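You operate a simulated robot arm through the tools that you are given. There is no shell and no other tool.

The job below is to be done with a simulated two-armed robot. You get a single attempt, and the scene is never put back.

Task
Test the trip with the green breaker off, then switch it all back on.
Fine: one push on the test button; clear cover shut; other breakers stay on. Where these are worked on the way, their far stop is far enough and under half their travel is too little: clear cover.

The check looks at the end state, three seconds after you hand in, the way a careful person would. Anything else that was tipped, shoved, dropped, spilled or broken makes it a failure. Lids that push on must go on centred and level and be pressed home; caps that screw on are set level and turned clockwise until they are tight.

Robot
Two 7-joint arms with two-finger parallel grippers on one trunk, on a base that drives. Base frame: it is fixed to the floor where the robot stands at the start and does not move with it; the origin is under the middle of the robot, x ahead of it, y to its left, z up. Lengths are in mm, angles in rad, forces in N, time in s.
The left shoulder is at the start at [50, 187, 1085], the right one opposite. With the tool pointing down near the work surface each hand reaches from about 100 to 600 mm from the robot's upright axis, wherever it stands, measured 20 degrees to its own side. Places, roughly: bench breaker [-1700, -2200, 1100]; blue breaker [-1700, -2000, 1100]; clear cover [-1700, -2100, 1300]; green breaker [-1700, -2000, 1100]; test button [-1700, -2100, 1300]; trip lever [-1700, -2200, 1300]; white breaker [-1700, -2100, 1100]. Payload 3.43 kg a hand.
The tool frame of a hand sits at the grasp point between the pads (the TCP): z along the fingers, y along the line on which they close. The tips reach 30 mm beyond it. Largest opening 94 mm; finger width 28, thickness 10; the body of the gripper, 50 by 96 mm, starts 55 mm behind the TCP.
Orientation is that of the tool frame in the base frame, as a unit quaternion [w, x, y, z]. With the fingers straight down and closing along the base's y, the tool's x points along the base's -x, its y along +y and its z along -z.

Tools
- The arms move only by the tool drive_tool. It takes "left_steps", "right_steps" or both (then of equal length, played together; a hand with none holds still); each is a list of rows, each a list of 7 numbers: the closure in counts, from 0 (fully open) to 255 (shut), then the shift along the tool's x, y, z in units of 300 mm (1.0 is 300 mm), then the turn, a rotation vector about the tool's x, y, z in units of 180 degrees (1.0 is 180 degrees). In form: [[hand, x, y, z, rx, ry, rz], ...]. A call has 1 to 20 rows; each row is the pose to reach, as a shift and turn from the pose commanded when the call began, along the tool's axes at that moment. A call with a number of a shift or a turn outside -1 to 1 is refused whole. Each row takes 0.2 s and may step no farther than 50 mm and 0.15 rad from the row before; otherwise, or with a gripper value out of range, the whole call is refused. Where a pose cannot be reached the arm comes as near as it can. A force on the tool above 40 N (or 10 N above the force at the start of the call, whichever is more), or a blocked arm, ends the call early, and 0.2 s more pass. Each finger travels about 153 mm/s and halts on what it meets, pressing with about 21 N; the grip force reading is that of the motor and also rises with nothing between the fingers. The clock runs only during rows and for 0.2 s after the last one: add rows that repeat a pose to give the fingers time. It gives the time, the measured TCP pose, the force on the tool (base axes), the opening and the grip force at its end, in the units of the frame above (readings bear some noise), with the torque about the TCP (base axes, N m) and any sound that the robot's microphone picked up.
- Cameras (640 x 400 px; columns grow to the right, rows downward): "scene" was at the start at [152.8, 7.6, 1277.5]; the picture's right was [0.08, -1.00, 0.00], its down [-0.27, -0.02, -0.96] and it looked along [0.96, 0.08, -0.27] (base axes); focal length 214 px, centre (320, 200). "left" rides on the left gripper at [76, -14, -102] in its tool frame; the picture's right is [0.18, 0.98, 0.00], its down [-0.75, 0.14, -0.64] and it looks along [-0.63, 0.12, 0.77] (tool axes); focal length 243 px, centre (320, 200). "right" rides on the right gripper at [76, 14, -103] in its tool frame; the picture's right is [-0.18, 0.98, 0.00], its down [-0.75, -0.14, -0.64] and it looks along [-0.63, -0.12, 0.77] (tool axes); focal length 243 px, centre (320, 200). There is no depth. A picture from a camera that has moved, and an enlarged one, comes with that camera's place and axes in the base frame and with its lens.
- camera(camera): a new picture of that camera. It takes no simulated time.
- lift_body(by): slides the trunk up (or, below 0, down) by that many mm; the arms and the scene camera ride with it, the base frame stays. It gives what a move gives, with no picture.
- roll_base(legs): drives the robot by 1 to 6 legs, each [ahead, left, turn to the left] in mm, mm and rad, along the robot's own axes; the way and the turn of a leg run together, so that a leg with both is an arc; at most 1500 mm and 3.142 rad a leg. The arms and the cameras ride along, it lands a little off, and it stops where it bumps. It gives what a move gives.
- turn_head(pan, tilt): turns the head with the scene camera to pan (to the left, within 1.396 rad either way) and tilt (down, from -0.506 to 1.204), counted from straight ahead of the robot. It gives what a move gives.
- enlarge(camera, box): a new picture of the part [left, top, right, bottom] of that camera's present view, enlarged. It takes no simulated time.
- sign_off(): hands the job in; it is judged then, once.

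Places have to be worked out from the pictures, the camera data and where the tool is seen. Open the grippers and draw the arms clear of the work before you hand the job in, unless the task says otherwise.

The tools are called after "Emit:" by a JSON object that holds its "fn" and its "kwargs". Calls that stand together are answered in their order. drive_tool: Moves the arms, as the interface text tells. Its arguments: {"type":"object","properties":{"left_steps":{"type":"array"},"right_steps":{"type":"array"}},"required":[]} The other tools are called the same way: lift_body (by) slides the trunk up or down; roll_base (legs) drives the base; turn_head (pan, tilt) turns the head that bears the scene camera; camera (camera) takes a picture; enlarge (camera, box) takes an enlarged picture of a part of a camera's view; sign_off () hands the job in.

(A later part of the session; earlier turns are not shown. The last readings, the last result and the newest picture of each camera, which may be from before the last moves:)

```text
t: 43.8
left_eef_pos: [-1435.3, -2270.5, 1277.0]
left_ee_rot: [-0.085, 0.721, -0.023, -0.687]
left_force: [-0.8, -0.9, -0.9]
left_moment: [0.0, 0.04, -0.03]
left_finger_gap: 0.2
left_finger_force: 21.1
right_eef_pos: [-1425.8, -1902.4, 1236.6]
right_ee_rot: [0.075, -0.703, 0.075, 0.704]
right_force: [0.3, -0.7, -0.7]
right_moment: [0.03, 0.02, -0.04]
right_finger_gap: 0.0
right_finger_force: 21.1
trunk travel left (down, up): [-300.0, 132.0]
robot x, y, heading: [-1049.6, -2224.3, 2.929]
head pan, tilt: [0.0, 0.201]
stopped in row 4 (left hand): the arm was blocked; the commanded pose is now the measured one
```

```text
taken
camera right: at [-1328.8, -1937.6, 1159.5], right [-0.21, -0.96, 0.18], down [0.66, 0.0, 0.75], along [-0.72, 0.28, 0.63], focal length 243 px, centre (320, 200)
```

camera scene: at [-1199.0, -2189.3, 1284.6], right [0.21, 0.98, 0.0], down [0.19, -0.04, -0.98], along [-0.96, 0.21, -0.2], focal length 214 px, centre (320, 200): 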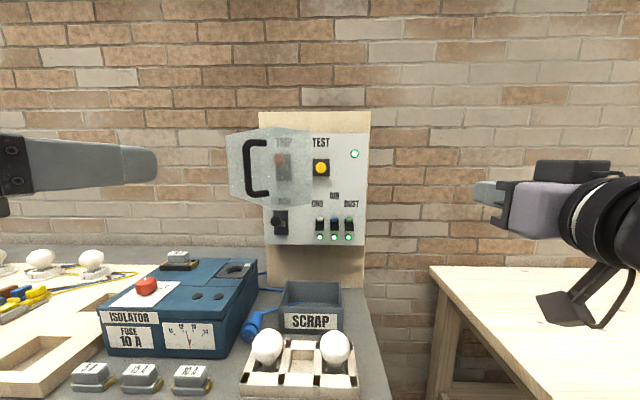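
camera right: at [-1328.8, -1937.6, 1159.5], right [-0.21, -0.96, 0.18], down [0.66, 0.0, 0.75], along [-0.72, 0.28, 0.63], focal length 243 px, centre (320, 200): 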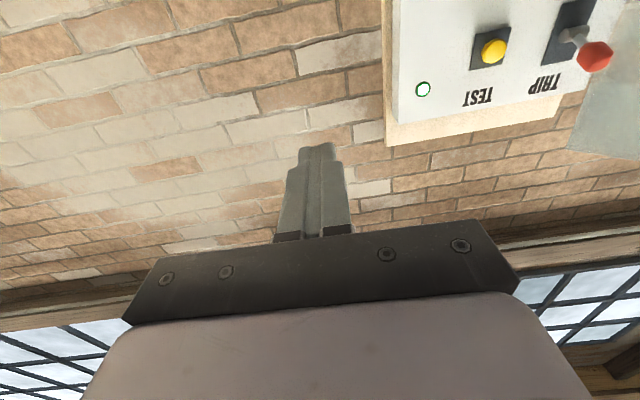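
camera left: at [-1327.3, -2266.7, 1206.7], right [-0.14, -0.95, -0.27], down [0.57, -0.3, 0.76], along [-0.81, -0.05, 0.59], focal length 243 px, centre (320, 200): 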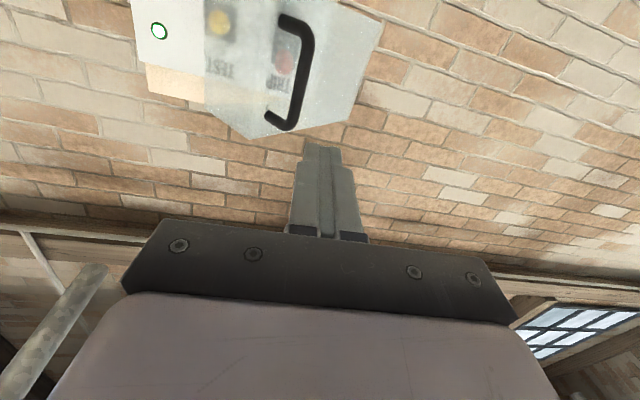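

The left arm reports being blocked partway, with no force on the tool, so it is probably a folded-elbow limit. I look at the arm before going on.

Emit:
{"fn": "camera", "kwargs": {"camera": "scene"}}

Emit:
{"fn": "turn_head", "kwargs": {"pan": 0.5, "tilt": 0.7}}

Emit:
{"fn": "camera", "kwargs": {"camera": "scene"}}

```text
taken
camera scene: at [-1183.9, -2155.3, 1287.1], right [0.58, 0.81, 0.0], down [0.14, -0.1, -0.99], along [-0.8, 0.58, -0.17], focal length 214 px, centre (320, 200)
```

scene: 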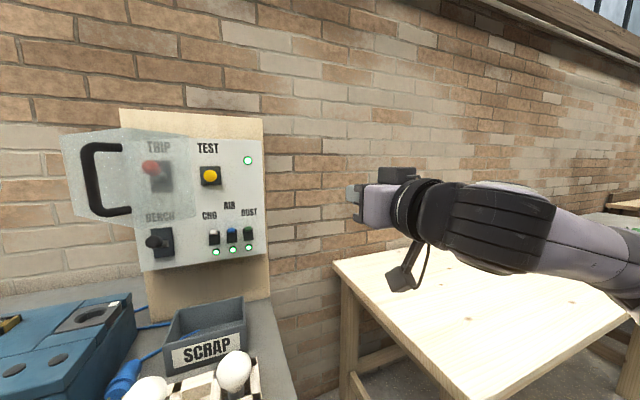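

```text
t: 44.7
left_eef_pos: [-1436.5, -2270.8, 1274.6]
left_ee_rot: [-0.08, 0.724, -0.023, -0.685]
left_force: [0.2, -0.2, 0.5]
left_moment: [0.0, -0.01, -0.01]
left_finger_gap: 0.1
left_finger_force: 21.0
right_eef_pos: [-1425.2, -1902.4, 1235.0]
right_ee_rot: [0.076, -0.702, 0.076, 0.704]
right_force: [0.4, -0.2, 0.4]
right_moment: [0.03, 0.0, -0.03]
right_finger_gap: 0.2
right_finger_force: 20.6
trunk travel left (down, up): [-300.0, 132.0]
robot x, y, heading: [-1054.4, -2222.0, 2.932]
head pan, tilt: [0.499, 0.7]
```

```text
taken
camera scene: at [-1180.4, -2159.3, 1245.9], right [0.57, 0.82, 0.0], down [0.48, -0.33, -0.81], along [-0.67, 0.46, -0.58], focal length 214 px, centre (320, 200)
```

scene: 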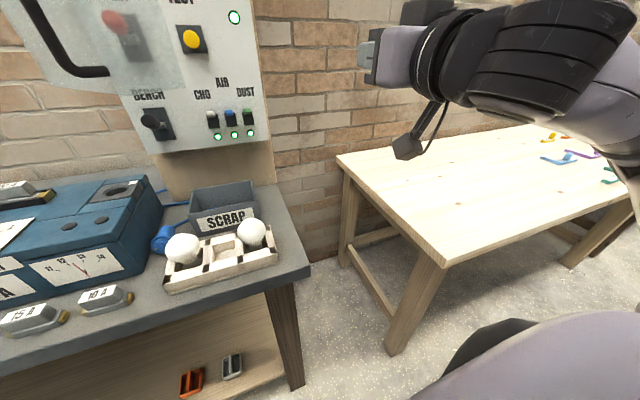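

The head camera was pushed to the right without being asked, so the left arm's upper links are pressing on the head. I move the left hand back to the left, away from it, and a little ahead to unfold the elbow.

Emit:
{"fn": "drive_tool", "kwargs": {"left_steps": [[255, 0, 0.08, 0, 0, 0, 0], [255, 0, 0.16, 0, 0, 0, 0], [255, 0, 0.24, 0, 0, 0, 0], [255, 0, 0.32, 0.0, 0, 0, 0], [255, 0, 0.4, 0.0, 0, 0, 0], [255, 0, 0.45, 0.1, 0, 0, 0], [255, 0, 0.45, 0.2, 0, 0, 0]]}}

Emit:
{"fn": "camera", "kwargs": {"camera": "scene"}}

Emit:
{"fn": "camera", "kwargs": {"camera": "left"}}

```text
t: 46.3
left_eef_pos: [-1516.7, -2392.8, 1263.4]
left_ee_rot: [-0.084, 0.721, -0.023, -0.688]
left_force: [-0.1, -0.2, 0.6]
left_moment: [-0.01, -0.01, -0.03]
left_finger_gap: 0.1
left_finger_force: 21.3
right_eef_pos: [-1425.9, -1902.3, 1235.7]
right_ee_rot: [0.076, -0.702, 0.076, 0.704]
right_force: [0.7, 0.5, -0.3]
right_moment: [0.0, -0.01, -0.02]
right_finger_gap: 0.0
right_finger_force: 21.2
trunk travel left (down, up): [-300.0, 132.0]
robot x, y, heading: [-1049.0, -2222.2, 2.925]
head pan, tilt: [0.499, 0.7]
```

```text
taken
camera scene: at [-1190.2, -2233.1, 1239.1], right [-0.28, 0.96, 0.0], down [0.62, 0.18, -0.76], along [-0.73, -0.22, -0.64], focal length 214 px, centre (320, 200)
```

scene: 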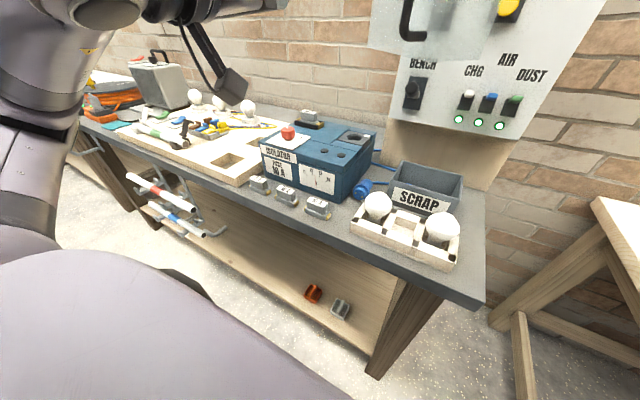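

```text
taken
camera left: at [-1407.6, -2388.0, 1192.7], right [-0.14, -0.95, -0.27], down [0.57, -0.3, 0.76], along [-0.81, -0.05, 0.59], focal length 243 px, centre (320, 200)
```

left: 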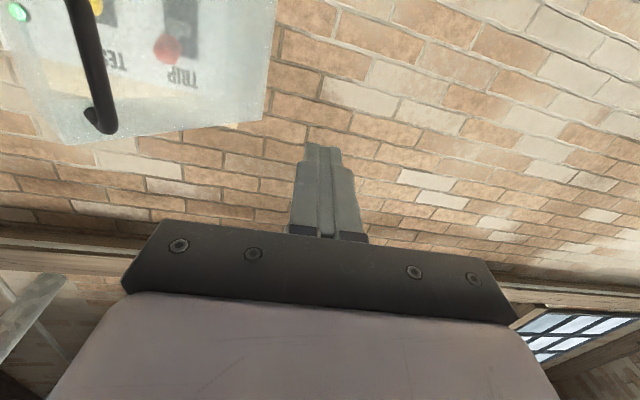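

The head is free again and the cover is unchanged. To get more room I raise the trunk 130 mm, so the forearms stay below the head, and shift the base 100 mm to the left. Both hands are well short of the panel for this.

Emit:
{"fn": "lift_body", "kwargs": {"by": 130}}

Emit:
{"fn": "roll_base", "kwargs": {"legs": [[0, 100, 0]]}}

Emit:
{"fn": "turn_head", "kwargs": {"pan": 0.0, "tilt": 0.4}}

Emit:
{"fn": "camera", "kwargs": {"camera": "scene"}}

Emit:
{"fn": "enlarge", "kwargs": {"camera": "scene", "box": [240, 110, 440, 235]}}

```text
t: 47.9
left_eef_pos: [-1515.0, -2392.4, 1392.7]
left_ee_rot: [-0.085, 0.721, -0.022, -0.687]
left_force: [0.0, 1.1, -0.2]
left_moment: [0.02, -0.01, 0.01]
left_finger_gap: 0.0
left_finger_force: 20.7
right_eef_pos: [-1425.9, -1902.5, 1364.4]
right_ee_rot: [0.075, -0.702, 0.075, 0.704]
right_force: [-0.5, -0.1, 1.0]
right_moment: [0.0, 0.01, 0.01]
right_finger_gap: 0.0
right_finger_force: 21.4
trunk travel left (down, up): [-430.0, 2.0]
robot x, y, heading: [-1054.0, -2221.0, 2.926]
head pan, tilt: [0.499, 0.7]
```

```text
t: 49.4
left_eef_pos: [-1536.0, -2491.0, 1392.6]
left_ee_rot: [-0.085, 0.721, -0.023, -0.687]
left_force: [0.6, 0.2, -0.5]
left_moment: [0.01, -0.04, 0.03]
left_finger_gap: 0.1
left_finger_force: 21.1
right_eef_pos: [-1446.6, -2000.2, 1365.7]
right_ee_rot: [0.078, -0.702, 0.077, 0.703]
right_force: [0.4, -1.0, 0.6]
right_moment: [0.03, 0.02, -0.02]
right_finger_gap: 0.0
right_finger_force: 21.1
trunk travel left (down, up): [-430.0, 2.0]
robot x, y, heading: [-1071.1, -2320.1, 2.925]
head pan, tilt: [0.499, 0.7]
```

```text
t: 50.4
left_eef_pos: [-1535.6, -2489.3, 1393.2]
left_ee_rot: [-0.085, 0.721, -0.023, -0.687]
left_force: [-0.5, 0.3, 0.7]
left_moment: [0.0, 0.01, 0.01]
left_finger_gap: 0.0
left_finger_force: 21.1
right_eef_pos: [-1444.2, -1998.8, 1365.7]
right_ee_rot: [0.076, -0.702, 0.076, 0.704]
right_force: [0.4, 0.5, -0.9]
right_moment: [0.0, -0.04, -0.01]
right_finger_gap: 0.0
right_finger_force: 21.4
trunk travel left (down, up): [-430.0, 2.0]
robot x, y, heading: [-1077.9, -2320.6, 2.929]
head pan, tilt: [0.0, 0.4]
```

```text
taken
camera scene: at [-1220.2, -2287.3, 1395.9], right [0.21, 0.98, 0.0], down [0.38, -0.08, -0.92], along [-0.9, 0.2, -0.39], focal length 214 px, centre (320, 200)
```

scene: 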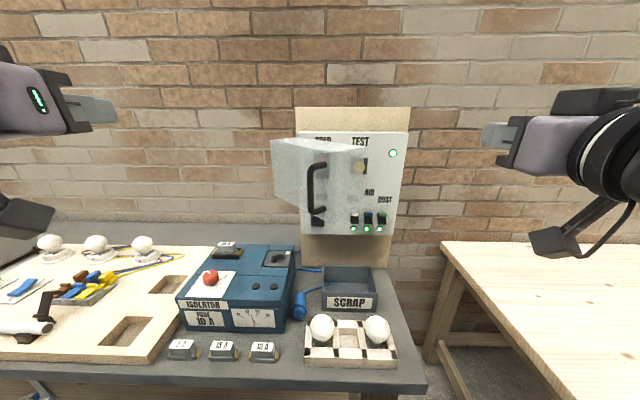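

```text
3.20 times, centred on (340, 172) of scene
camera zoom: at [-1220.2, -2287.3, 1395.9], right [0.21, 0.98, 0.0], down [0.38, -0.08, -0.92], along [-0.9, 0.2, -0.39], focal length 686 px, centre (256, 288)
```

zoom: 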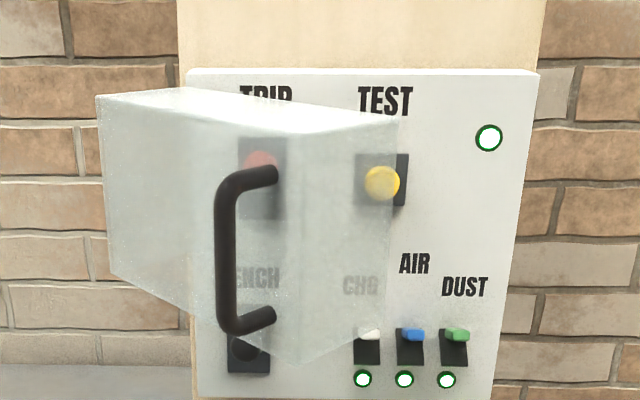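

From up here the cover is clearly a deep box hinged at its left side, now at about 0.9 rad, with its handle near s=-128 and h=346 in panel terms. To pull it to its stop the left arm needs to start further left, so I move the right hand aside and shift the base 150 mm more to the left.

Emit:
{"fn": "drive_tool", "kwargs": {"right_steps": [[255, 0, -0.12, 0, 0, 0, 0], [255, 0, -0.24, 0, 0, 0, 0], [255, 0, -0.36, 0, 0, 0, 0], [255, 0, -0.45, 0, 0, 0, 0], [255, 0, -0.45, 0, 0, 0, 0]]}}

Emit:
{"fn": "roll_base", "kwargs": {"legs": [[0, 150, 0]]}}

Emit:
{"fn": "camera", "kwargs": {"camera": "scene"}}

Emit:
{"fn": "camera", "kwargs": {"camera": "left"}}

```text
t: 51.6
left_eef_pos: [-1535.7, -2490.1, 1393.2]
left_ee_rot: [-0.085, 0.721, -0.024, -0.687]
left_force: [0.7, 0.6, -0.8]
left_moment: [0.01, 0.01, -0.03]
left_finger_gap: 0.1
left_finger_force: 21.1
right_eef_pos: [-1417.9, -1868.0, 1364.7]
right_ee_rot: [0.078, -0.702, 0.077, 0.703]
right_force: [-0.5, -0.4, 0.9]
right_moment: [-0.02, 0.01, -0.03]
right_finger_gap: 0.2
right_finger_force: 21.1
trunk travel left (down, up): [-430.0, 2.0]
robot x, y, heading: [-1075.1, -2318.4, 2.927]
head pan, tilt: [0.0, 0.4]
```

```text
t: 53.5
left_eef_pos: [-1568.0, -2636.1, 1393.5]
left_ee_rot: [-0.086, 0.721, -0.023, -0.687]
left_force: [-0.9, 0.6, 0.8]
left_moment: [0.0, 0.01, 0.02]
left_finger_gap: 0.0
left_finger_force: 20.9
right_eef_pos: [-1449.7, -2014.3, 1365.0]
right_ee_rot: [0.076, -0.703, 0.076, 0.703]
right_force: [-0.2, -0.2, -0.1]
right_moment: [0.03, 0.01, -0.03]
right_finger_gap: 0.0
right_finger_force: 21.3
trunk travel left (down, up): [-430.0, 2.0]
robot x, y, heading: [-1106.9, -2464.1, 2.926]
head pan, tilt: [0.0, 0.4]
```

```text
taken
camera scene: at [-1252.2, -2433.6, 1396.0], right [0.21, 0.98, 0.0], down [0.38, -0.08, -0.92], along [-0.9, 0.2, -0.39], focal length 214 px, centre (320, 200)
```

scene: 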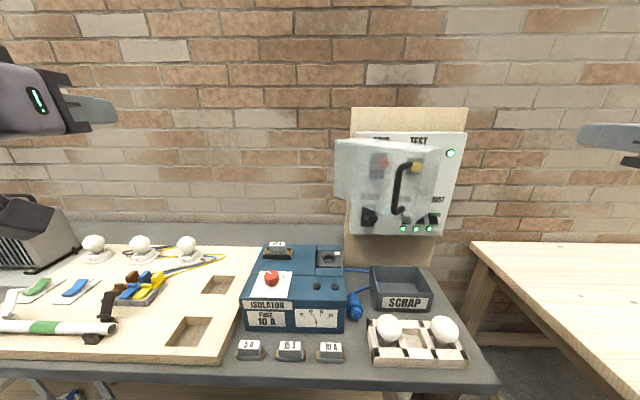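

```text
taken
camera left: at [-1460.8, -2631.5, 1322.8], right [-0.14, -0.95, -0.27], down [0.57, -0.3, 0.76], along [-0.81, -0.05, 0.59], focal length 243 px, centre (320, 200)
```

left: 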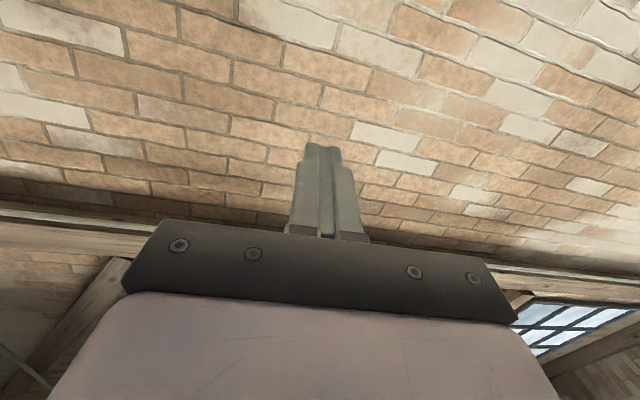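

The predicted handle place, projected into this picture, gives (396,191), and it is seen at (397,188). I bring the left hand to about 100 mm short of the bar, turned to face the cover plate squarely.

Emit:
{"fn": "drive_tool", "kwargs": {"left_steps": [[120, 0.0517, -0.0957, 0.0017, 0.0305, 0.0002, 0.0034], [120, 0.1034, -0.1914, 0.0034, 0.0611, 0.0004, 0.0067], [120, 0.1551, -0.2871, 0.0051, 0.0916, 0.0006, 0.0101], [120, 0.2068, -0.3828, 0.0068, 0.1221, 0.0008, 0.0134], [120, 0.2585, -0.4785, 0.0085, 0.1527, 0.001, 0.0168], [120, 0.3102, -0.5742, 0.0102, 0.1832, 0.0013, 0.0201], [120, 0.3619, -0.6699, 0.0119, 0.2137, 0.0015, 0.0235], [120, 0.4136, -0.7656, 0.0136, 0.2442, 0.0017, 0.0268], [120, 0.4653, -0.8613, 0.0153, 0.2748, 0.0019, 0.0302], [120, 0.517, -0.957, 0.017, 0.3053, 0.0021, 0.0335], [120, 0.517, -0.957, 0.017, 0.3053, 0.0021, 0.0335]]}}

Emit:
{"fn": "camera", "kwargs": {"camera": "left"}}

Emit:
{"fn": "camera", "kwargs": {"camera": "scene"}}

```text
t: 55.9
left_eef_pos: [-1522.5, -2339.2, 1263.9]
left_ee_rot: [-0.373, 0.6, -0.375, -0.6]
left_force: [-0.1, -0.8, 0.3]
left_moment: [0.01, -0.02, 0.01]
left_finger_gap: 49.7
left_finger_force: 0.0
right_eef_pos: [-1448.8, -2013.6, 1365.9]
right_ee_rot: [0.076, -0.702, 0.076, 0.704]
right_force: [0.9, -0.4, -0.8]
right_moment: [-0.03, -0.02, 0.01]
right_finger_gap: 0.0
right_finger_force: 21.1
trunk travel left (down, up): [-430.0, 2.0]
robot x, y, heading: [-1104.6, -2466.1, 2.926]
head pan, tilt: [0.0, 0.4]
```

```text
taken
camera left: at [-1464.8, -2425.6, 1187.2], right [-0.88, -0.43, -0.18], down [0.16, -0.64, 0.76], along [-0.44, 0.64, 0.63], focal length 243 px, centre (320, 200)
```

left: 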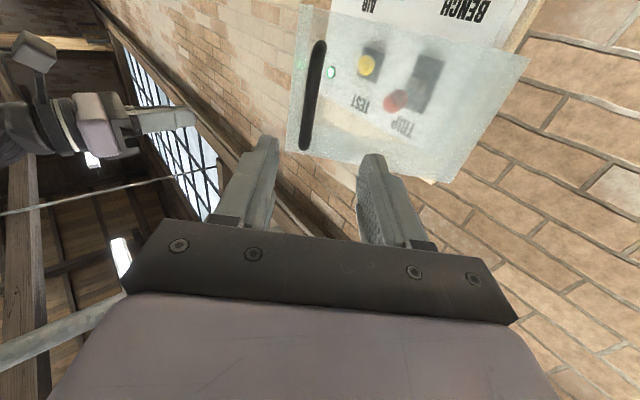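

```text
taken
camera scene: at [-1252.1, -2433.5, 1396.0], right [0.21, 0.98, 0.0], down [0.38, -0.08, -0.92], along [-0.9, 0.2, -0.39], focal length 214 px, centre (320, 200)
```

scene: 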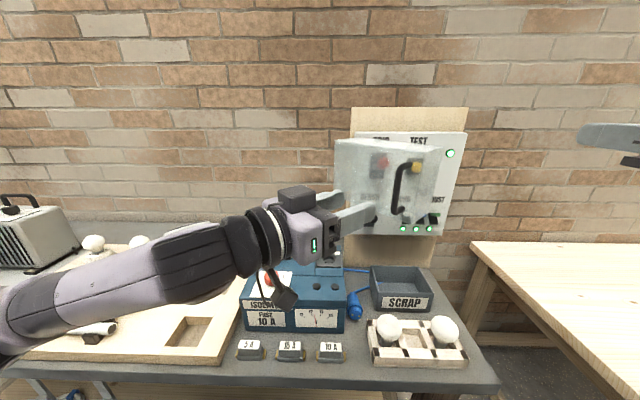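

The bar sits about 10 mm off the centre of the fingers and 115 mm ahead. I correct sideways, go ahead 100 mm and close on it.

Emit:
{"fn": "drive_tool", "kwargs": {"left_steps": [[120, 0, -0.034, 0.08, 0, 0, 0], [120, 0, -0.034, 0.18, 0, 0, 0], [120, 0, -0.034, 0.27, 0, 0, 0], [120, 0, -0.034, 0.334, 0, 0, 0], [120, 0, -0.034, 0.334, 0, 0, 0], [200, 0, -0.034, 0.334, 0, 0, 0], [255, 0, -0.034, 0.334, 0, 0, 0], [255, 0, -0.034, 0.334, 0, 0, 0]]}}

Emit:
{"fn": "camera", "kwargs": {"camera": "left"}}

```text
t: 57.7
left_eef_pos: [-1558.0, -2245.5, 1263.2]
left_ee_rot: [0.374, -0.6, 0.373, 0.6]
left_force: [-1.4, -0.1, 0.1]
left_moment: [-0.03, -0.27, -0.02]
left_finger_gap: 11.1
left_finger_force: 45.2
right_eef_pos: [-1449.3, -2014.4, 1365.5]
right_ee_rot: [0.076, -0.703, 0.076, 0.703]
right_force: [-0.3, 0.2, -0.4]
right_moment: [-0.01, 0.02, -0.02]
right_finger_gap: 0.3
right_finger_force: 21.0
trunk travel left (down, up): [-430.0, 2.0]
robot x, y, heading: [-1109.0, -2464.1, 2.927]
head pan, tilt: [0.0, 0.4]
```

```text
taken
camera left: at [-1500.0, -2331.5, 1188.0], right [-0.88, -0.43, -0.18], down [0.16, -0.64, 0.76], along [-0.44, 0.64, 0.63], focal length 243 px, centre (320, 200)
```

left: 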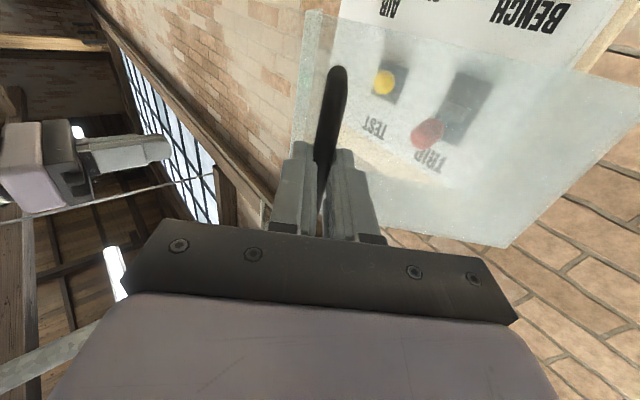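

The bar is gripped again (11 mm). I carry the cover on along its arc by another 0.48 rad and check.

Emit:
{"fn": "drive_tool", "kwargs": {"left_steps": [[255, 0, 0.0347, -0.0469, 0.0255, 0, 0], [255, 0, 0.073, -0.0909, 0.0509, 0, 0], [255, 0, 0.1148, -0.1316, 0.0764, 0, 0], [255, 0, 0.1596, -0.169, 0.1019, 0, 0], [255, 0, 0.2073, -0.2026, 0.1273, 0, 0], [255, 0, 0.2575, -0.2323, 0.1528, 0, 0]]}}

Emit:
{"fn": "camera", "kwargs": {"camera": "scene"}}

```text
t: 59.1
left_eef_pos: [-1592.4, -2342.9, 1264.4]
left_ee_rot: [0.506, -0.493, 0.507, 0.493]
left_force: [11.7, -6.2, -8.5]
left_moment: [1.02, -0.13, -0.2]
left_finger_gap: 11.3
left_finger_force: 45.1
right_eef_pos: [-1448.1, -2015.5, 1365.1]
right_ee_rot: [0.077, -0.702, 0.076, 0.704]
right_force: [0.4, 0.0, -0.1]
right_moment: [0.03, -0.02, 0.0]
right_finger_gap: 0.3
right_finger_force: 21.5
trunk travel left (down, up): [-430.0, 2.0]
robot x, y, heading: [-1106.2, -2463.3, 2.925]
head pan, tilt: [0.0, 0.4]
```

```text
taken
camera scene: at [-1250.9, -2434.5, 1396.0], right [0.21, 0.98, 0.0], down [0.38, -0.08, -0.92], along [-0.9, 0.2, -0.39], focal length 214 px, centre (320, 200)
```

scene: 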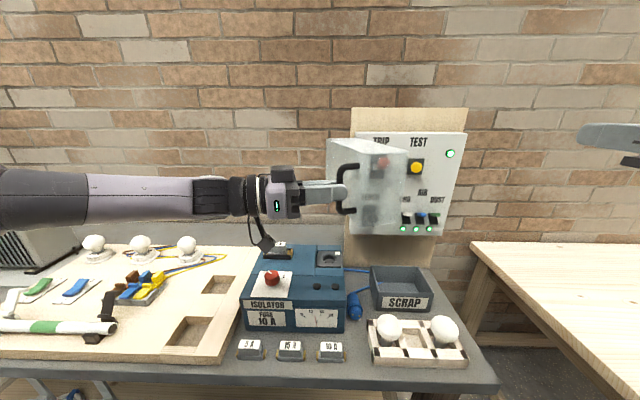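

The cover is at about 1.36 rad and the arm is fine. I continue along the arc; the call ends itself if the far stop is met.

Emit:
{"fn": "drive_tool", "kwargs": {"left_steps": [[255, 0, 0.0347, -0.0469, 0.0255, 0, 0], [255, 0, 0.073, -0.0909, 0.0509, 0, 0], [255, 0, 0.1148, -0.1316, 0.0764, 0, 0], [255, 0, 0.1596, -0.169, 0.1019, 0, 0], [255, 0, 0.2073, -0.2026, 0.1273, 0, 0]]}}

Emit:
{"fn": "camera", "kwargs": {"camera": "scene"}}

```text
t: 60.4
left_eef_pos: [-1650.6, -2405.7, 1264.3]
left_ee_rot: [0.595, -0.382, 0.597, 0.379]
left_force: [10.1, -11.3, -1.0]
left_moment: [0.93, -0.42, -0.4]
left_finger_gap: 11.5
left_finger_force: 45.0
right_eef_pos: [-1447.8, -2016.6, 1367.6]
right_ee_rot: [0.077, -0.702, 0.076, 0.704]
right_force: [-0.5, 0.2, 0.4]
right_moment: [0.0, 0.03, 0.0]
right_finger_gap: 0.0
right_finger_force: 20.9
trunk travel left (down, up): [-430.0, 2.0]
robot x, y, heading: [-1107.0, -2461.9, 2.927]
head pan, tilt: [0.0, 0.4]
stopped in row 5 (left hand): the force on the tool passed its limit at 41 N (the readings are from after the stop); the commanded pose is now the measured one
```

```text
taken
camera scene: at [-1250.0, -2435.8, 1396.5], right [0.21, 0.98, 0.0], down [0.38, -0.08, -0.92], along [-0.9, 0.2, -0.39], focal length 214 px, centre (320, 200)
```

scene: 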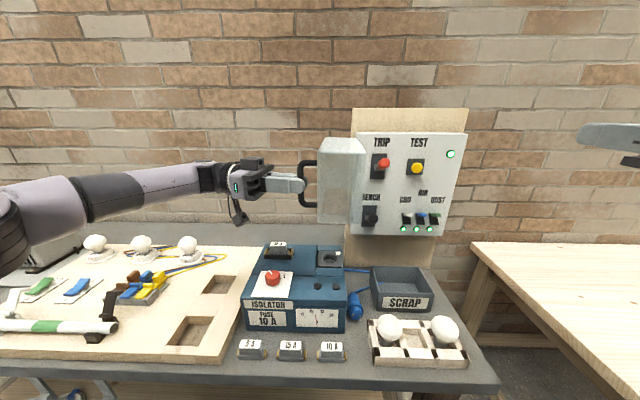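

The cover stands about 100° open, and the force limit tripped at the end, probably the far stop. I try a small nudge further to confirm.

Emit:
{"fn": "drive_tool", "kwargs": {"left_steps": [[255, 0, 0.0087, -0.0118, 0.0064, 0, 0], [255, 0, 0.0174, -0.0235, 0.0127, 0, 0], [255, 0, 0.0261, -0.0352, 0.019, 0, 0]]}}

```text
t: 61.2
left_eef_pos: [-1663.8, -2414.1, 1264.3]
left_ee_rot: [0.606, -0.364, 0.609, 0.361]
left_force: [15.8, -21.2, -3.8]
left_moment: [-0.02, -0.09, -0.38]
left_finger_gap: 11.5
left_finger_force: 45.0
right_eef_pos: [-1447.5, -2018.7, 1367.4]
right_ee_rot: [0.077, -0.701, 0.075, 0.705]
right_force: [0.2, 0.6, -0.2]
right_moment: [0.02, 0.0, 0.02]
right_finger_gap: 0.0
right_finger_force: 21.3
trunk travel left (down, up): [-430.0, 2.0]
robot x, y, heading: [-1106.1, -2467.9, 2.927]
head pan, tilt: [0.0, 0.4]
```

It still moved, and the 26 N is purely radial, so my arc radius was slightly small rather than the stop being reached. Refitting the hinge gives (s -157, h 563) with a cover angle of about 101°, and I continue on the corrected arc.

Emit:
{"fn": "drive_tool", "kwargs": {"left_steps": [[255, 0, 0.0159, -0.0253, 0.01, 0, 0], [255, 0, 0.0317, -0.0507, 0.02, 0, 0], [255, 0, 0.0496, -0.0748, 0.03, 0, 0], [255, 0, 0.0674, -0.0988, 0.04, 0, 0], [255, 0, 0.0871, -0.1213, 0.05, 0, 0], [255, 0, 0.1068, -0.1438, 0.06, 0, 0]]}}

Emit:
{"fn": "camera", "kwargs": {"camera": "scene"}}

```text
t: 62.3
left_eef_pos: [-1676.6, -2420.0, 1264.0]
left_ee_rot: [0.626, -0.33, 0.625, 0.329]
left_force: [-9.8, 15.2, 3.7]
left_moment: [-0.9, 0.45, 0.38]
left_finger_gap: 11.7
left_finger_force: 45.4
left hand out of reach, approached as far as the arm can: row 3, 4, 5
right_eef_pos: [-1449.4, -2009.3, 1363.4]
right_ee_rot: [-0.077, 0.703, -0.079, -0.703]
right_force: [-0.7, -0.3, 0.3]
right_moment: [0.01, 0.02, -0.01]
right_finger_gap: 0.0
right_finger_force: 20.9
trunk travel left (down, up): [-430.0, 2.0]
robot x, y, heading: [-1106.5, -2464.2, 2.921]
head pan, tilt: [0.0, 0.4]
stopped in row 5 (left hand): the force on the tool passed its limit at 44 N (the readings are from after the stop); the commanded pose is now the measured one
```

```text
taken
camera scene: at [-1254.3, -2429.2, 1395.5], right [0.22, 0.98, 0.0], down [0.38, -0.09, -0.92], along [-0.9, 0.2, -0.39], focal length 214 px, centre (320, 200)
```

scene: 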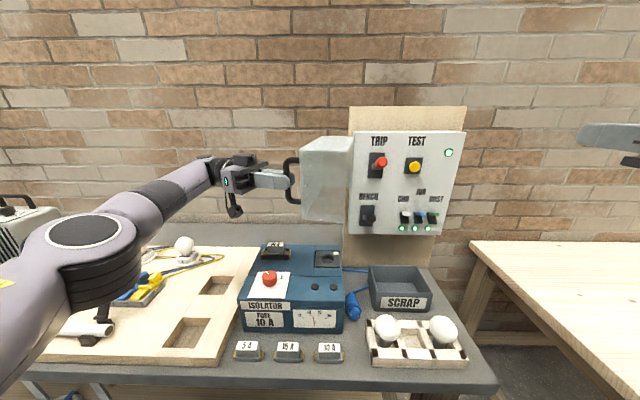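

The left wrist is at its limit again with the cover about 105° open. I release the bar and back the left hand off to the left, so the right hand can push the cover on from inside.

Emit:
{"fn": "drive_tool", "kwargs": {"left_steps": [[200, 0, 0, 0, 0, 0, 0], [120, 0, 0, 0, 0, 0, 0], [120, 0, 0, 0, 0, 0, 0], [120, 0, 0, -0.03, -0.02, 0, 0], [120, 0, 0, -0.06, -0.05, 0, 0], [120, 0, 0, -0.1, -0.08, 0, 0], [120, 0, 0, -0.15, -0.12, 0, 0], [120, 0, 0, -0.2, -0.16, 0, 0], [120, 0, -0.08, -0.25, -0.2, 0, 0], [120, 0, -0.2, -0.3, -0.22, 0, 0], [120, 0, -0.33, -0.3, -0.22, 0, 0], [120, 0, -0.46, -0.3, -0.22, 0, 0]]}}

Emit:
{"fn": "camera", "kwargs": {"camera": "scene"}}

Emit:
{"fn": "camera", "kwargs": {"camera": "left"}}

```text
t: 64.9
left_eef_pos: [-1611.3, -2579.0, 1265.2]
left_ee_rot: [0.48, -0.519, 0.477, 0.523]
left_force: [0.1, 0.5, -0.3]
left_moment: [0.01, 0.03, -0.02]
left_finger_gap: 49.8
left_finger_force: 0.2
right_eef_pos: [-1449.3, -2012.9, 1364.7]
right_ee_rot: [0.077, -0.703, 0.077, 0.703]
right_force: [-0.6, 0.3, -0.1]
right_moment: [0.01, 0.03, 0.04]
right_finger_gap: 0.1
right_finger_force: 21.1
trunk travel left (down, up): [-430.0, 2.0]
robot x, y, heading: [-1102.5, -2464.8, 2.925]
head pan, tilt: [0.0, 0.4]
```

```text
taken
camera scene: at [-1251.9, -2432.7, 1396.1], right [0.22, 0.98, 0.0], down [0.38, -0.08, -0.92], along [-0.9, 0.2, -0.39], focal length 214 px, centre (320, 200)
```

scene: 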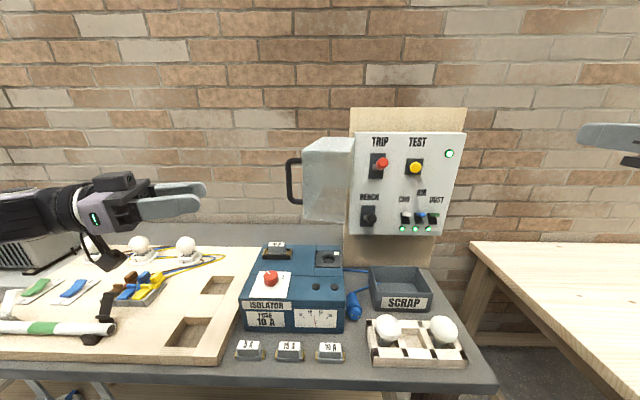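

```text
taken
camera left: at [-1589.1, -2678.9, 1188.7], right [-0.98, -0.09, -0.18], down [-0.08, -0.66, 0.75], along [-0.18, 0.75, 0.63], focal length 243 px, centre (320, 200)
```

left: 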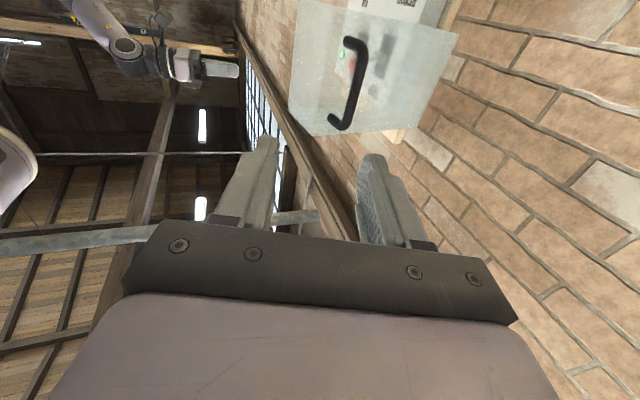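

The left hand is clear and the cover holds. The right hand, fingers shut, now goes to a spot just right of the open cover, then ahead so that its fingers reach inside the cover's edge.

Emit:
{"fn": "drive_tool", "kwargs": {"right_steps": [[255, 0.049, 0.119, 0, 0, 0, 0], [255, 0.098, 0.238, 0, 0, 0, 0], [255, 0.147, 0.357, 0, 0, 0, 0], [255, 0.196, 0.476, 0, 0, 0, 0], [255, 0.245, 0.595, 0, 0, 0, 0], [255, 0.294, 0.714, 0, 0, 0, 0], [255, 0.343, 0.833, 0, 0, 0, 0], [255, 0.343, 0.833, 0.1, 0, 0, 0], [255, 0.343, 0.833, 0.2, 0, 0, 0], [255, 0.343, 0.833, 0.3, 0, 0, 0], [255, 0.343, 0.833, 0.41, 0, 0, 0], [255, 0.343, 0.833, 0.41, 0, 0, 0]]}}

Emit:
{"fn": "camera", "kwargs": {"camera": "scene"}}

Emit:
{"fn": "camera", "kwargs": {"camera": "right"}}

Emit:
{"fn": "camera", "kwargs": {"camera": "left"}}

```text
t: 67.5
left_eef_pos: [-1613.7, -2578.0, 1264.7]
left_ee_rot: [0.479, -0.52, 0.477, 0.522]
left_force: [0.5, 0.8, -0.7]
left_moment: [0.01, 0.0, -0.01]
left_finger_gap: 49.9
left_finger_force: 0.0
right_eef_pos: [-1624.7, -2228.4, 1263.2]
right_ee_rot: [0.077, -0.703, 0.077, 0.703]
right_force: [-0.3, -0.6, -1.0]
right_moment: [-0.01, 0.01, -0.01]
right_finger_gap: 0.0
right_finger_force: 21.4
right hand out of reach, approached as far as the arm can: row 4, 5
trunk travel left (down, up): [-430.0, 2.0]
robot x, y, heading: [-1106.2, -2465.6, 2.926]
head pan, tilt: [0.0, 0.4]
```

```text
taken
camera scene: at [-1252.4, -2432.1, 1396.0], right [0.22, 0.98, 0.0], down [0.38, -0.08, -0.92], along [-0.9, 0.2, -0.39], focal length 214 px, centre (320, 200)
```

scene: 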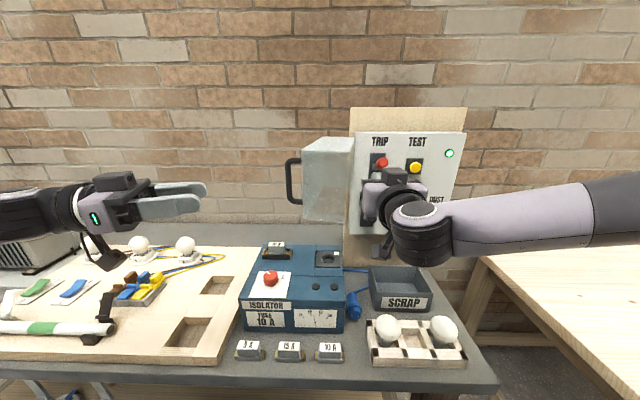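

```text
taken
camera right: at [-1528.9, -2264.3, 1186.2], right [-0.21, -0.96, 0.18], down [0.66, 0.0, 0.75], along [-0.72, 0.28, 0.63], focal length 243 px, centre (320, 200)
```

right: 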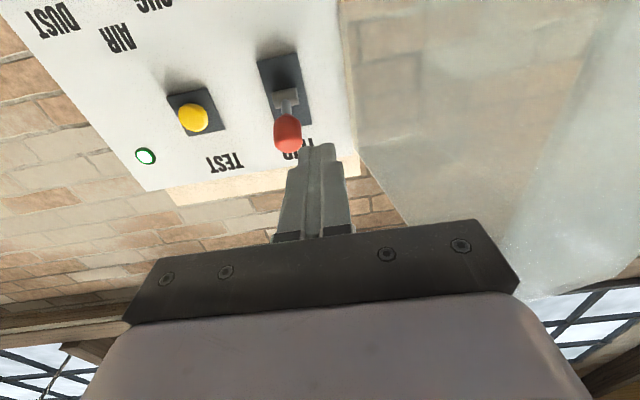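

```text
taken
camera left: at [-1589.9, -2678.2, 1188.7], right [-0.98, -0.09, -0.18], down [-0.08, -0.65, 0.75], along [-0.18, 0.75, 0.63], focal length 243 px, centre (320, 200)
```

left: 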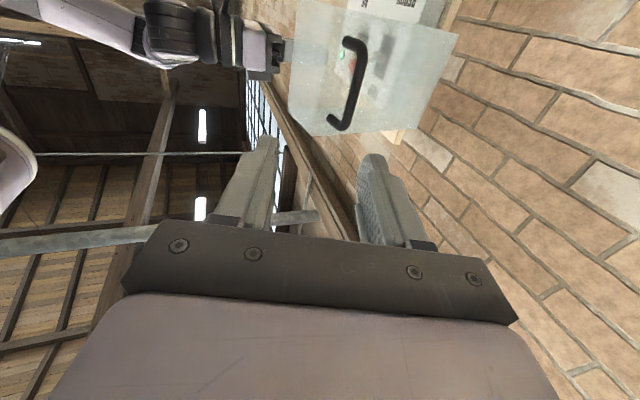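

The right fingers are inside the line of the cover's edge, level with its middle. I sweep slowly left to push the cover towards its far stop; the force limit will end the call when it stops.

Emit:
{"fn": "drive_tool", "kwargs": {"right_steps": [[255, 0, 0.06, 0, 0, 0, 0], [255, 0, 0.12, 0, 0, 0, 0], [255, 0, 0.18, 0, 0, 0, 0], [255, 0, 0.21, 0, 0, 0, 0], [255, 0, 0.24, 0, 0, 0, 0], [255, 0, 0.27, 0, 0, 0, 0], [255, 0, 0.3, 0, 0, 0, 0], [255, 0, 0.33, 0, 0, 0, 0], [255, 0, 0.36, 0, 0, 0, 0], [255, 0, 0.39, 0, 0, 0, 0], [255, 0, 0.42, 0, 0, 0, 0], [255, 0, 0.45, 0, 0, 0, 0]]}}

Emit:
{"fn": "camera", "kwargs": {"camera": "scene"}}

Emit:
{"fn": "camera", "kwargs": {"camera": "right"}}

```text
t: 69.8
left_eef_pos: [-1610.0, -2574.4, 1268.3]
left_ee_rot: [0.478, -0.519, 0.479, 0.523]
left_force: [0.1, -0.5, -0.3]
left_moment: [-0.01, -0.05, -0.02]
left_finger_gap: 49.9
left_finger_force: 0.1
right_eef_pos: [-1646.8, -2331.5, 1262.7]
right_ee_rot: [-0.09, 0.701, -0.09, -0.701]
right_force: [13.4, 17.7, -0.9]
right_moment: [0.06, 0.02, 0.54]
right_finger_gap: 0.0
right_finger_force: 20.5
trunk travel left (down, up): [-430.0, 2.0]
robot x, y, heading: [-1108.9, -2464.2, 2.918]
head pan, tilt: [0.0, 0.4]
stopped in row 11 (right hand): the force on the tool passed its limit at 45 N (the readings are from after the stop); the commanded pose is now the measured one
```

```text
taken
camera scene: at [-1249.4, -2429.2, 1396.2], right [0.22, 0.98, 0.0], down [0.38, -0.09, -0.92], along [-0.9, 0.2, -0.39], focal length 214 px, centre (320, 200)
```

scene: 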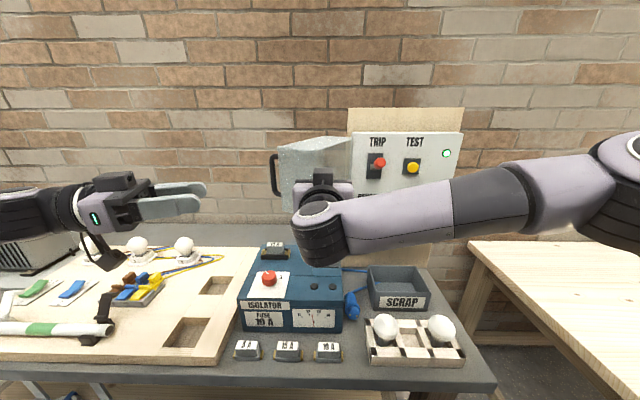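

```text
taken
camera right: at [-1552.0, -2370.9, 1186.2], right [-0.25, -0.95, 0.18], down [0.66, -0.03, 0.75], along [-0.71, 0.31, 0.63], focal length 243 px, centre (320, 200)
```

right: 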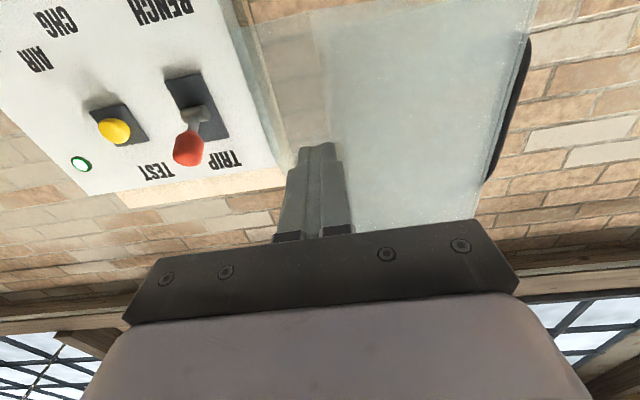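

The sweep ended against 45 N with the cover about 115° open, so that is the far stop. I draw the right hand off to the right and back out, squaring its small yaw error.

Emit:
{"fn": "drive_tool", "kwargs": {"right_steps": [[255, 0, -0.06, 0, -0.004, 0, 0], [255, 0, -0.12, 0, -0.008, 0, 0], [255, 0, -0.18, -0.08, -0.013, 0, 0], [255, 0, -0.26, -0.2, -0.013, 0, 0], [255, 0, -0.38, -0.3, -0.013, 0, 0], [255, 0, -0.5, -0.35, -0.013, 0, 0], [255, 0, -0.62, -0.35, -0.013, 0, 0], [255, 0.1, -0.74, -0.35, -0.013, 0, 0], [255, 0.2, -0.86, -0.35, -0.013, 0, 0], [255, 0.3, -0.96, -0.35, -0.013, 0, 0], [255, 0.3, -0.96, -0.35, -0.013, 0, 0]]}}

Emit:
{"fn": "camera", "kwargs": {"camera": "scene"}}

Emit:
{"fn": "camera", "kwargs": {"camera": "right"}}

```text
t: 72.2
left_eef_pos: [-1612.4, -2574.5, 1265.7]
left_ee_rot: [0.479, -0.52, 0.478, 0.521]
left_force: [-0.1, 0.0, 0.3]
left_moment: [-0.01, 0.03, 0.07]
left_finger_gap: 49.8
left_finger_force: 0.1
right_eef_pos: [-1496.4, -2135.0, 1263.7]
right_ee_rot: [-0.072, 0.711, -0.076, -0.696]
right_force: [0.7, -0.1, 0.2]
right_moment: [0.02, 0.02, 0.06]
right_finger_gap: 0.0
right_finger_force: 20.8
right hand out of reach, approached as far as the arm can: row 8, 9, 10, 11
trunk travel left (down, up): [-430.0, 2.0]
robot x, y, heading: [-1102.0, -2462.8, 2.924]
head pan, tilt: [0.0, 0.4]
```

```text
taken
camera scene: at [-1251.8, -2430.5, 1396.0], right [0.22, 0.98, 0.0], down [0.38, -0.09, -0.92], along [-0.9, 0.2, -0.39], focal length 214 px, centre (320, 200)
```

scene: 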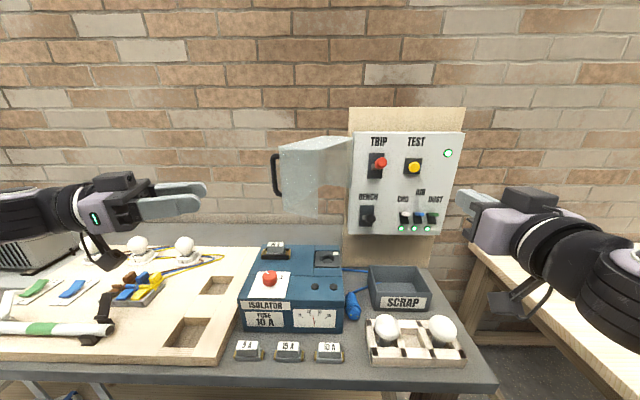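

```text
taken
camera right: at [-1398.3, -2169.7, 1190.3], right [-0.21, -0.96, 0.19], down [0.64, 0.01, 0.77], along [-0.74, 0.28, 0.61], focal length 243 px, centre (320, 200)
```

right: 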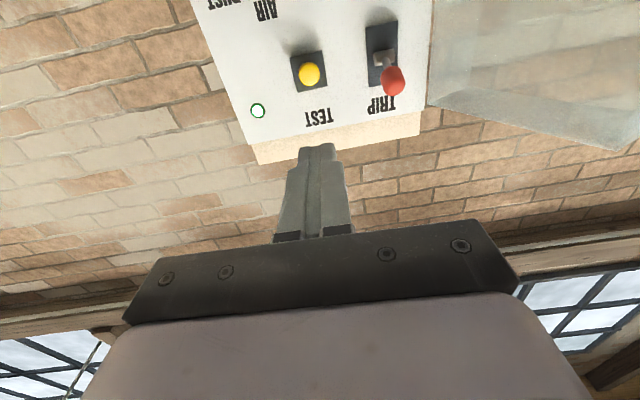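

The cover stays at its stop. The right arm was too folded to go lower there, so I go 105 mm ahead first and read where it lands.

Emit:
{"fn": "drive_tool", "kwargs": {"right_steps": [[255, 0, 0, 0.12, 0, 0, 0], [255, 0, 0, 0.24, 0, 0, 0], [255, 0, 0, 0.35, 0, 0, 0], [255, 0, 0, 0.35, 0, 0, 0]]}}

```text
t: 73.2
left_eef_pos: [-1612.0, -2577.4, 1265.3]
left_ee_rot: [0.479, -0.519, 0.477, 0.522]
left_force: [-0.1, 0.6, 0.1]
left_moment: [0.0, 0.01, 0.01]
left_finger_gap: 49.6
left_finger_force: 0.0
right_eef_pos: [-1578.4, -2103.8, 1289.2]
right_ee_rot: [-0.072, 0.706, -0.07, -0.701]
right_force: [0.2, -0.2, 0.6]
right_moment: [0.0, 0.02, -0.01]
right_finger_gap: 0.3
right_finger_force: 21.2
right hand out of reach, approached as far as the arm can: row 1, 2, 3, 4
trunk travel left (down, up): [-430.0, 2.0]
robot x, y, heading: [-1106.0, -2469.3, 2.923]
head pan, tilt: [0.0, 0.4]
```

The right arm still reports being short of its commanded pose and has drifted up. I look at its configuration before moving more.

Emit:
{"fn": "turn_head", "kwargs": {"pan": -0.6, "tilt": 0.6}}

Emit:
{"fn": "camera", "kwargs": {"camera": "scene"}}

```text
t: 74.2
left_eef_pos: [-1611.4, -2576.7, 1265.2]
left_ee_rot: [0.479, -0.52, 0.478, 0.521]
left_force: [0.4, 0.5, -0.3]
left_moment: [-0.03, -0.01, 0.04]
left_finger_gap: 49.7
left_finger_force: 0.1
right_eef_pos: [-1577.8, -2102.2, 1286.2]
right_ee_rot: [-0.071, 0.706, -0.071, -0.701]
right_force: [-0.3, -0.8, 0.4]
right_moment: [0.0, 0.03, -0.02]
right_finger_gap: 0.2
right_finger_force: 21.2
trunk travel left (down, up): [-430.0, 2.0]
robot x, y, heading: [-1107.0, -2464.0, 2.919]
head pan, tilt: [-0.6, 0.6]
```

```text
taken
camera scene: at [-1222.2, -2386.9, 1377.8], right [0.73, 0.68, 0.0], down [0.39, -0.41, -0.83], along [-0.56, 0.6, -0.56], focal length 214 px, centre (320, 200)
```

scene: 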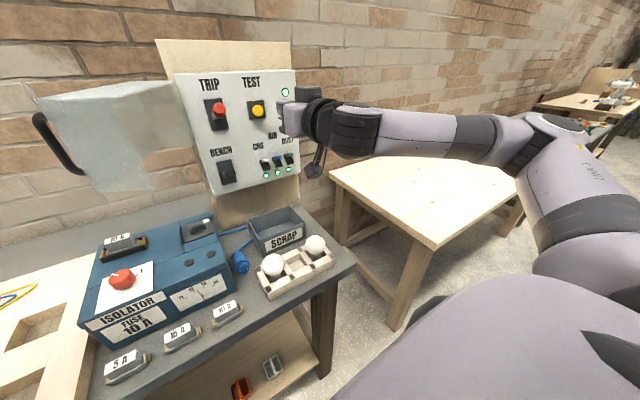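

The right elbow is swung far out, with a wrist joint at its limit. Lowering the trunk by 130 mm brings the hand to toggle height without using the arm, and nothing lies below either hand in that path.

Emit:
{"fn": "lift_body", "kwargs": {"by": -130}}

Emit:
{"fn": "drive_tool", "kwargs": {"right_steps": [[255, 0, -0.05, 0, 0, 0, 0], [255, 0, -0.1, 0, 0, 0, 0], [255, 0, -0.15, 0, 0, 0, 0], [255, 0, -0.15, 0, 0, 0, 0]]}}

Emit:
{"fn": "camera", "kwargs": {"camera": "right"}}

```text
t: 75.8
left_eef_pos: [-1612.6, -2575.5, 1135.1]
left_ee_rot: [0.479, -0.52, 0.477, 0.522]
left_force: [0.0, 0.1, 0.4]
left_moment: [-0.02, 0.02, 0.01]
left_finger_gap: 49.6
left_finger_force: 0.2
right_eef_pos: [-1577.5, -2101.8, 1157.7]
right_ee_rot: [-0.072, 0.706, -0.071, -0.701]
right_force: [-0.8, -0.4, -0.7]
right_moment: [0.04, 0.02, 0.01]
right_finger_gap: 0.1
right_finger_force: 21.2
trunk travel left (down, up): [-300.0, 132.0]
robot x, y, heading: [-1105.8, -2463.0, 2.923]
head pan, tilt: [-0.6, 0.6]
```

```text
t: 76.8
left_eef_pos: [-1612.8, -2575.4, 1135.1]
left_ee_rot: [0.48, -0.519, 0.478, 0.521]
left_force: [0.0, -0.9, 0.6]
left_moment: [-0.02, -0.01, -0.01]
left_finger_gap: 49.6
left_finger_force: 0.1
right_eef_pos: [-1569.5, -2059.4, 1157.9]
right_ee_rot: [-0.071, 0.707, -0.07, -0.7]
right_force: [1.3, -1.4, 0.1]
right_moment: [-0.01, -0.02, 0.0]
right_finger_gap: 0.0
right_finger_force: 21.2
trunk travel left (down, up): [-300.0, 132.0]
robot x, y, heading: [-1103.3, -2461.4, 2.925]
head pan, tilt: [-0.6, 0.6]
```

```text
taken
camera right: at [-1470.9, -2092.1, 1082.3], right [-0.2, -0.96, 0.18], down [0.65, 0.01, 0.76], along [-0.73, 0.27, 0.63], focal length 243 px, centre (320, 200)
```

right: 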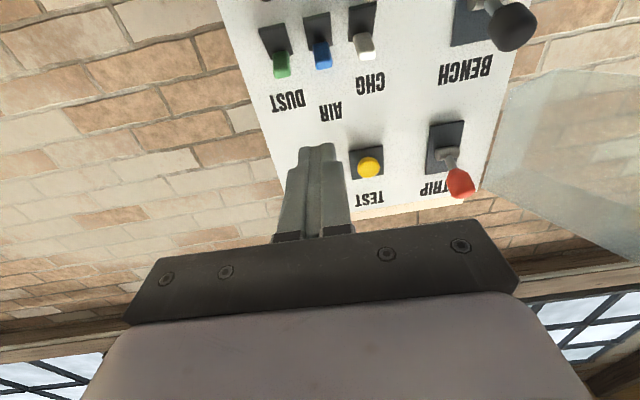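

The right hand is now free, and it sees the toggles from below. Green's lever end is near s=81, h≈557, z≈1120, tilted up (on). I bring the closed fingertips just above it, slightly short of the panel face, and check.

Emit:
{"fn": "drive_tool", "kwargs": {"right_steps": [[255, 0.003, -0.05, 0.05, 0, 0, 0], [255, 0.006, -0.107, 0.1, 0, 0, 0], [255, 0.01, -0.107, 0.2, 0, 0, 0], [255, 0.013, -0.107, 0.3, 0, 0, 0], [255, 0.016, -0.107, 0.38, 0, 0, 0], [255, 0.02, -0.107, 0.42, 0, 0, 0], [255, 0.02, -0.107, 0.45, 0, 0, 0], [255, 0.02, -0.107, 0.45, 0, 0, 0]]}}

Emit:
{"fn": "camera", "kwargs": {"camera": "right"}}

Emit:
{"fn": "camera", "kwargs": {"camera": "scene"}}

```text
t: 78.6
left_eef_pos: [-1613.6, -2576.3, 1135.9]
left_ee_rot: [0.479, -0.52, 0.477, 0.522]
left_force: [0.9, 0.5, 0.4]
left_moment: [0.0, -0.02, -0.01]
left_finger_gap: 49.6
left_finger_force: 0.1
right_eef_pos: [-1692.8, -2000.1, 1151.0]
right_ee_rot: [-0.071, 0.707, -0.07, -0.7]
right_force: [0.9, 0.2, 0.6]
right_moment: [0.0, 0.03, -0.01]
right_finger_gap: 0.3
right_finger_force: 20.8
trunk travel left (down, up): [-300.0, 132.0]
robot x, y, heading: [-1105.5, -2463.7, 2.918]
head pan, tilt: [-0.6, 0.6]
```

```text
taken
camera right: at [-1596.5, -2034.6, 1075.0], right [-0.2, -0.96, 0.18], down [0.65, 0.01, 0.76], along [-0.73, 0.27, 0.63], focal length 243 px, centre (320, 200)
```

right: 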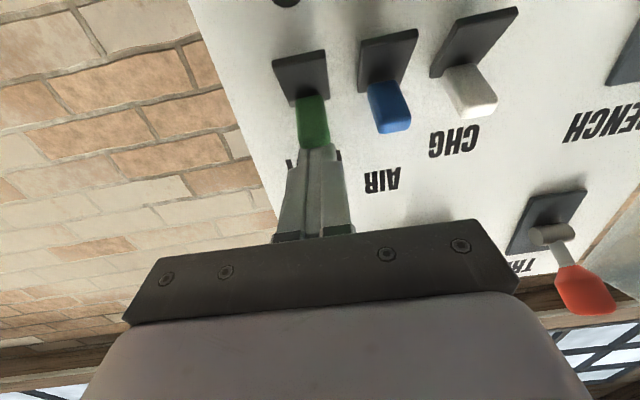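

```text
taken
camera scene: at [-1222.1, -2386.9, 1247.7], right [0.73, 0.68, 0.0], down [0.39, -0.41, -0.83], along [-0.56, 0.6, -0.56], focal length 214 px, centre (320, 200)
```

scene: 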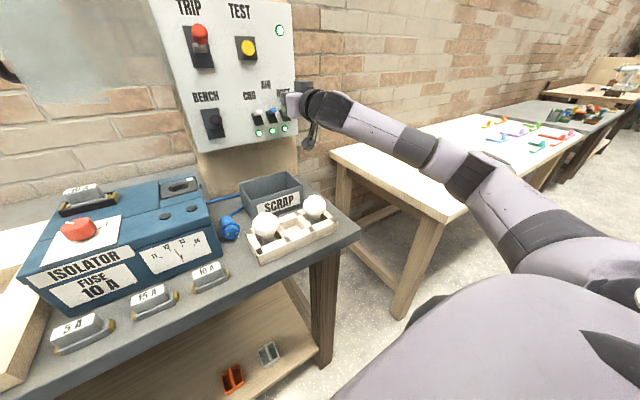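

The fingertips (h≈552, underside z≈1137) sit just above the green lever end (h≈540, z≈1125), and blue is well clear. I press down step by step.

Emit:
{"fn": "drive_tool", "kwargs": {"right_steps": [[255, 0.02, 0, 0, 0, 0, 0], [255, 0.04, 0, 0, 0, 0, 0], [255, 0.06, 0, 0, 0, 0, 0], [255, 0.08, 0, 0, 0, 0, 0], [255, 0.1, 0, 0, 0, 0, 0], [255, 0.12, 0, 0, 0, 0, 0], [255, 0.14, 0, 0, 0, 0, 0], [255, 0.16, 0, 0, 0, 0, 0], [255, 0.18, 0, 0, 0, 0, 0], [255, 0.195, 0, 0, 0, 0, 0], [255, 0.195, 0, 0, 0, 0, 0]]}}

Emit:
{"fn": "camera", "kwargs": {"camera": "right"}}

Emit:
{"fn": "enlarge", "kwargs": {"camera": "scene", "box": [160, 0, 360, 125]}}

```text
t: 80.2
left_eef_pos: [-1612.2, -2576.7, 1135.5]
left_ee_rot: [0.479, -0.519, 0.478, 0.522]
left_force: [0.3, 0.8, 0.0]
left_moment: [0.03, 0.0, -0.01]
left_finger_gap: 49.9
left_finger_force: 0.0
right_eef_pos: [-1691.4, -2003.3, 1132.4]
right_ee_rot: [0.071, -0.69, 0.066, 0.717]
right_force: [4.0, -1.5, 8.5]
right_moment: [0.09, 0.21, 0.16]
right_finger_gap: 0.0
right_finger_force: 20.7
trunk travel left (down, up): [-300.0, 132.0]
robot x, y, heading: [-1104.0, -2467.2, 2.918]
head pan, tilt: [-0.6, 0.6]
stopped in row 7 (right hand): the force on the tool passed its limit at 41 N (the readings are from after the stop); the commanded pose is now the measured one
```

```text
taken
camera right: at [-1596.7, -2033.9, 1051.8], right [-0.18, -0.97, 0.18], down [0.68, 0.01, 0.73], along [-0.71, 0.26, 0.66], focal length 243 px, centre (320, 200)
```

right: 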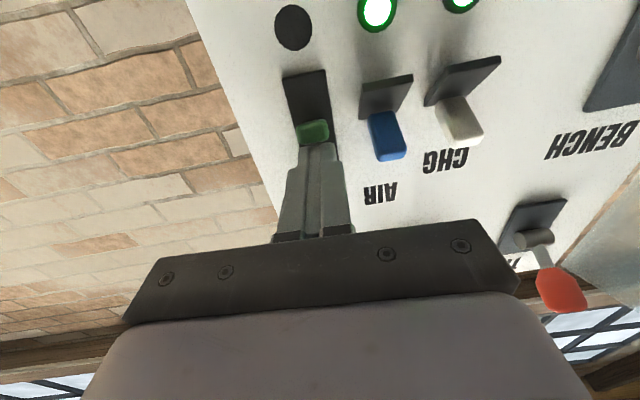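

```text
3.20 times, centred on (260, 62) of scene
camera zoom: at [-1220.8, -2387.5, 1247.4], right [0.73, 0.68, 0.0], down [0.38, -0.41, -0.83], along [-0.56, 0.6, -0.56], focal length 686 px, centre (512, 640)
```

zoom: 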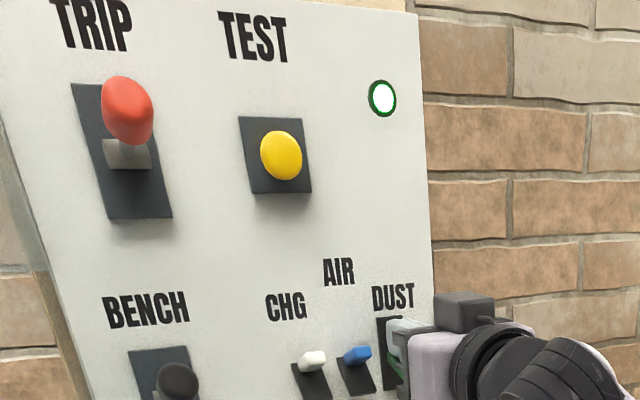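

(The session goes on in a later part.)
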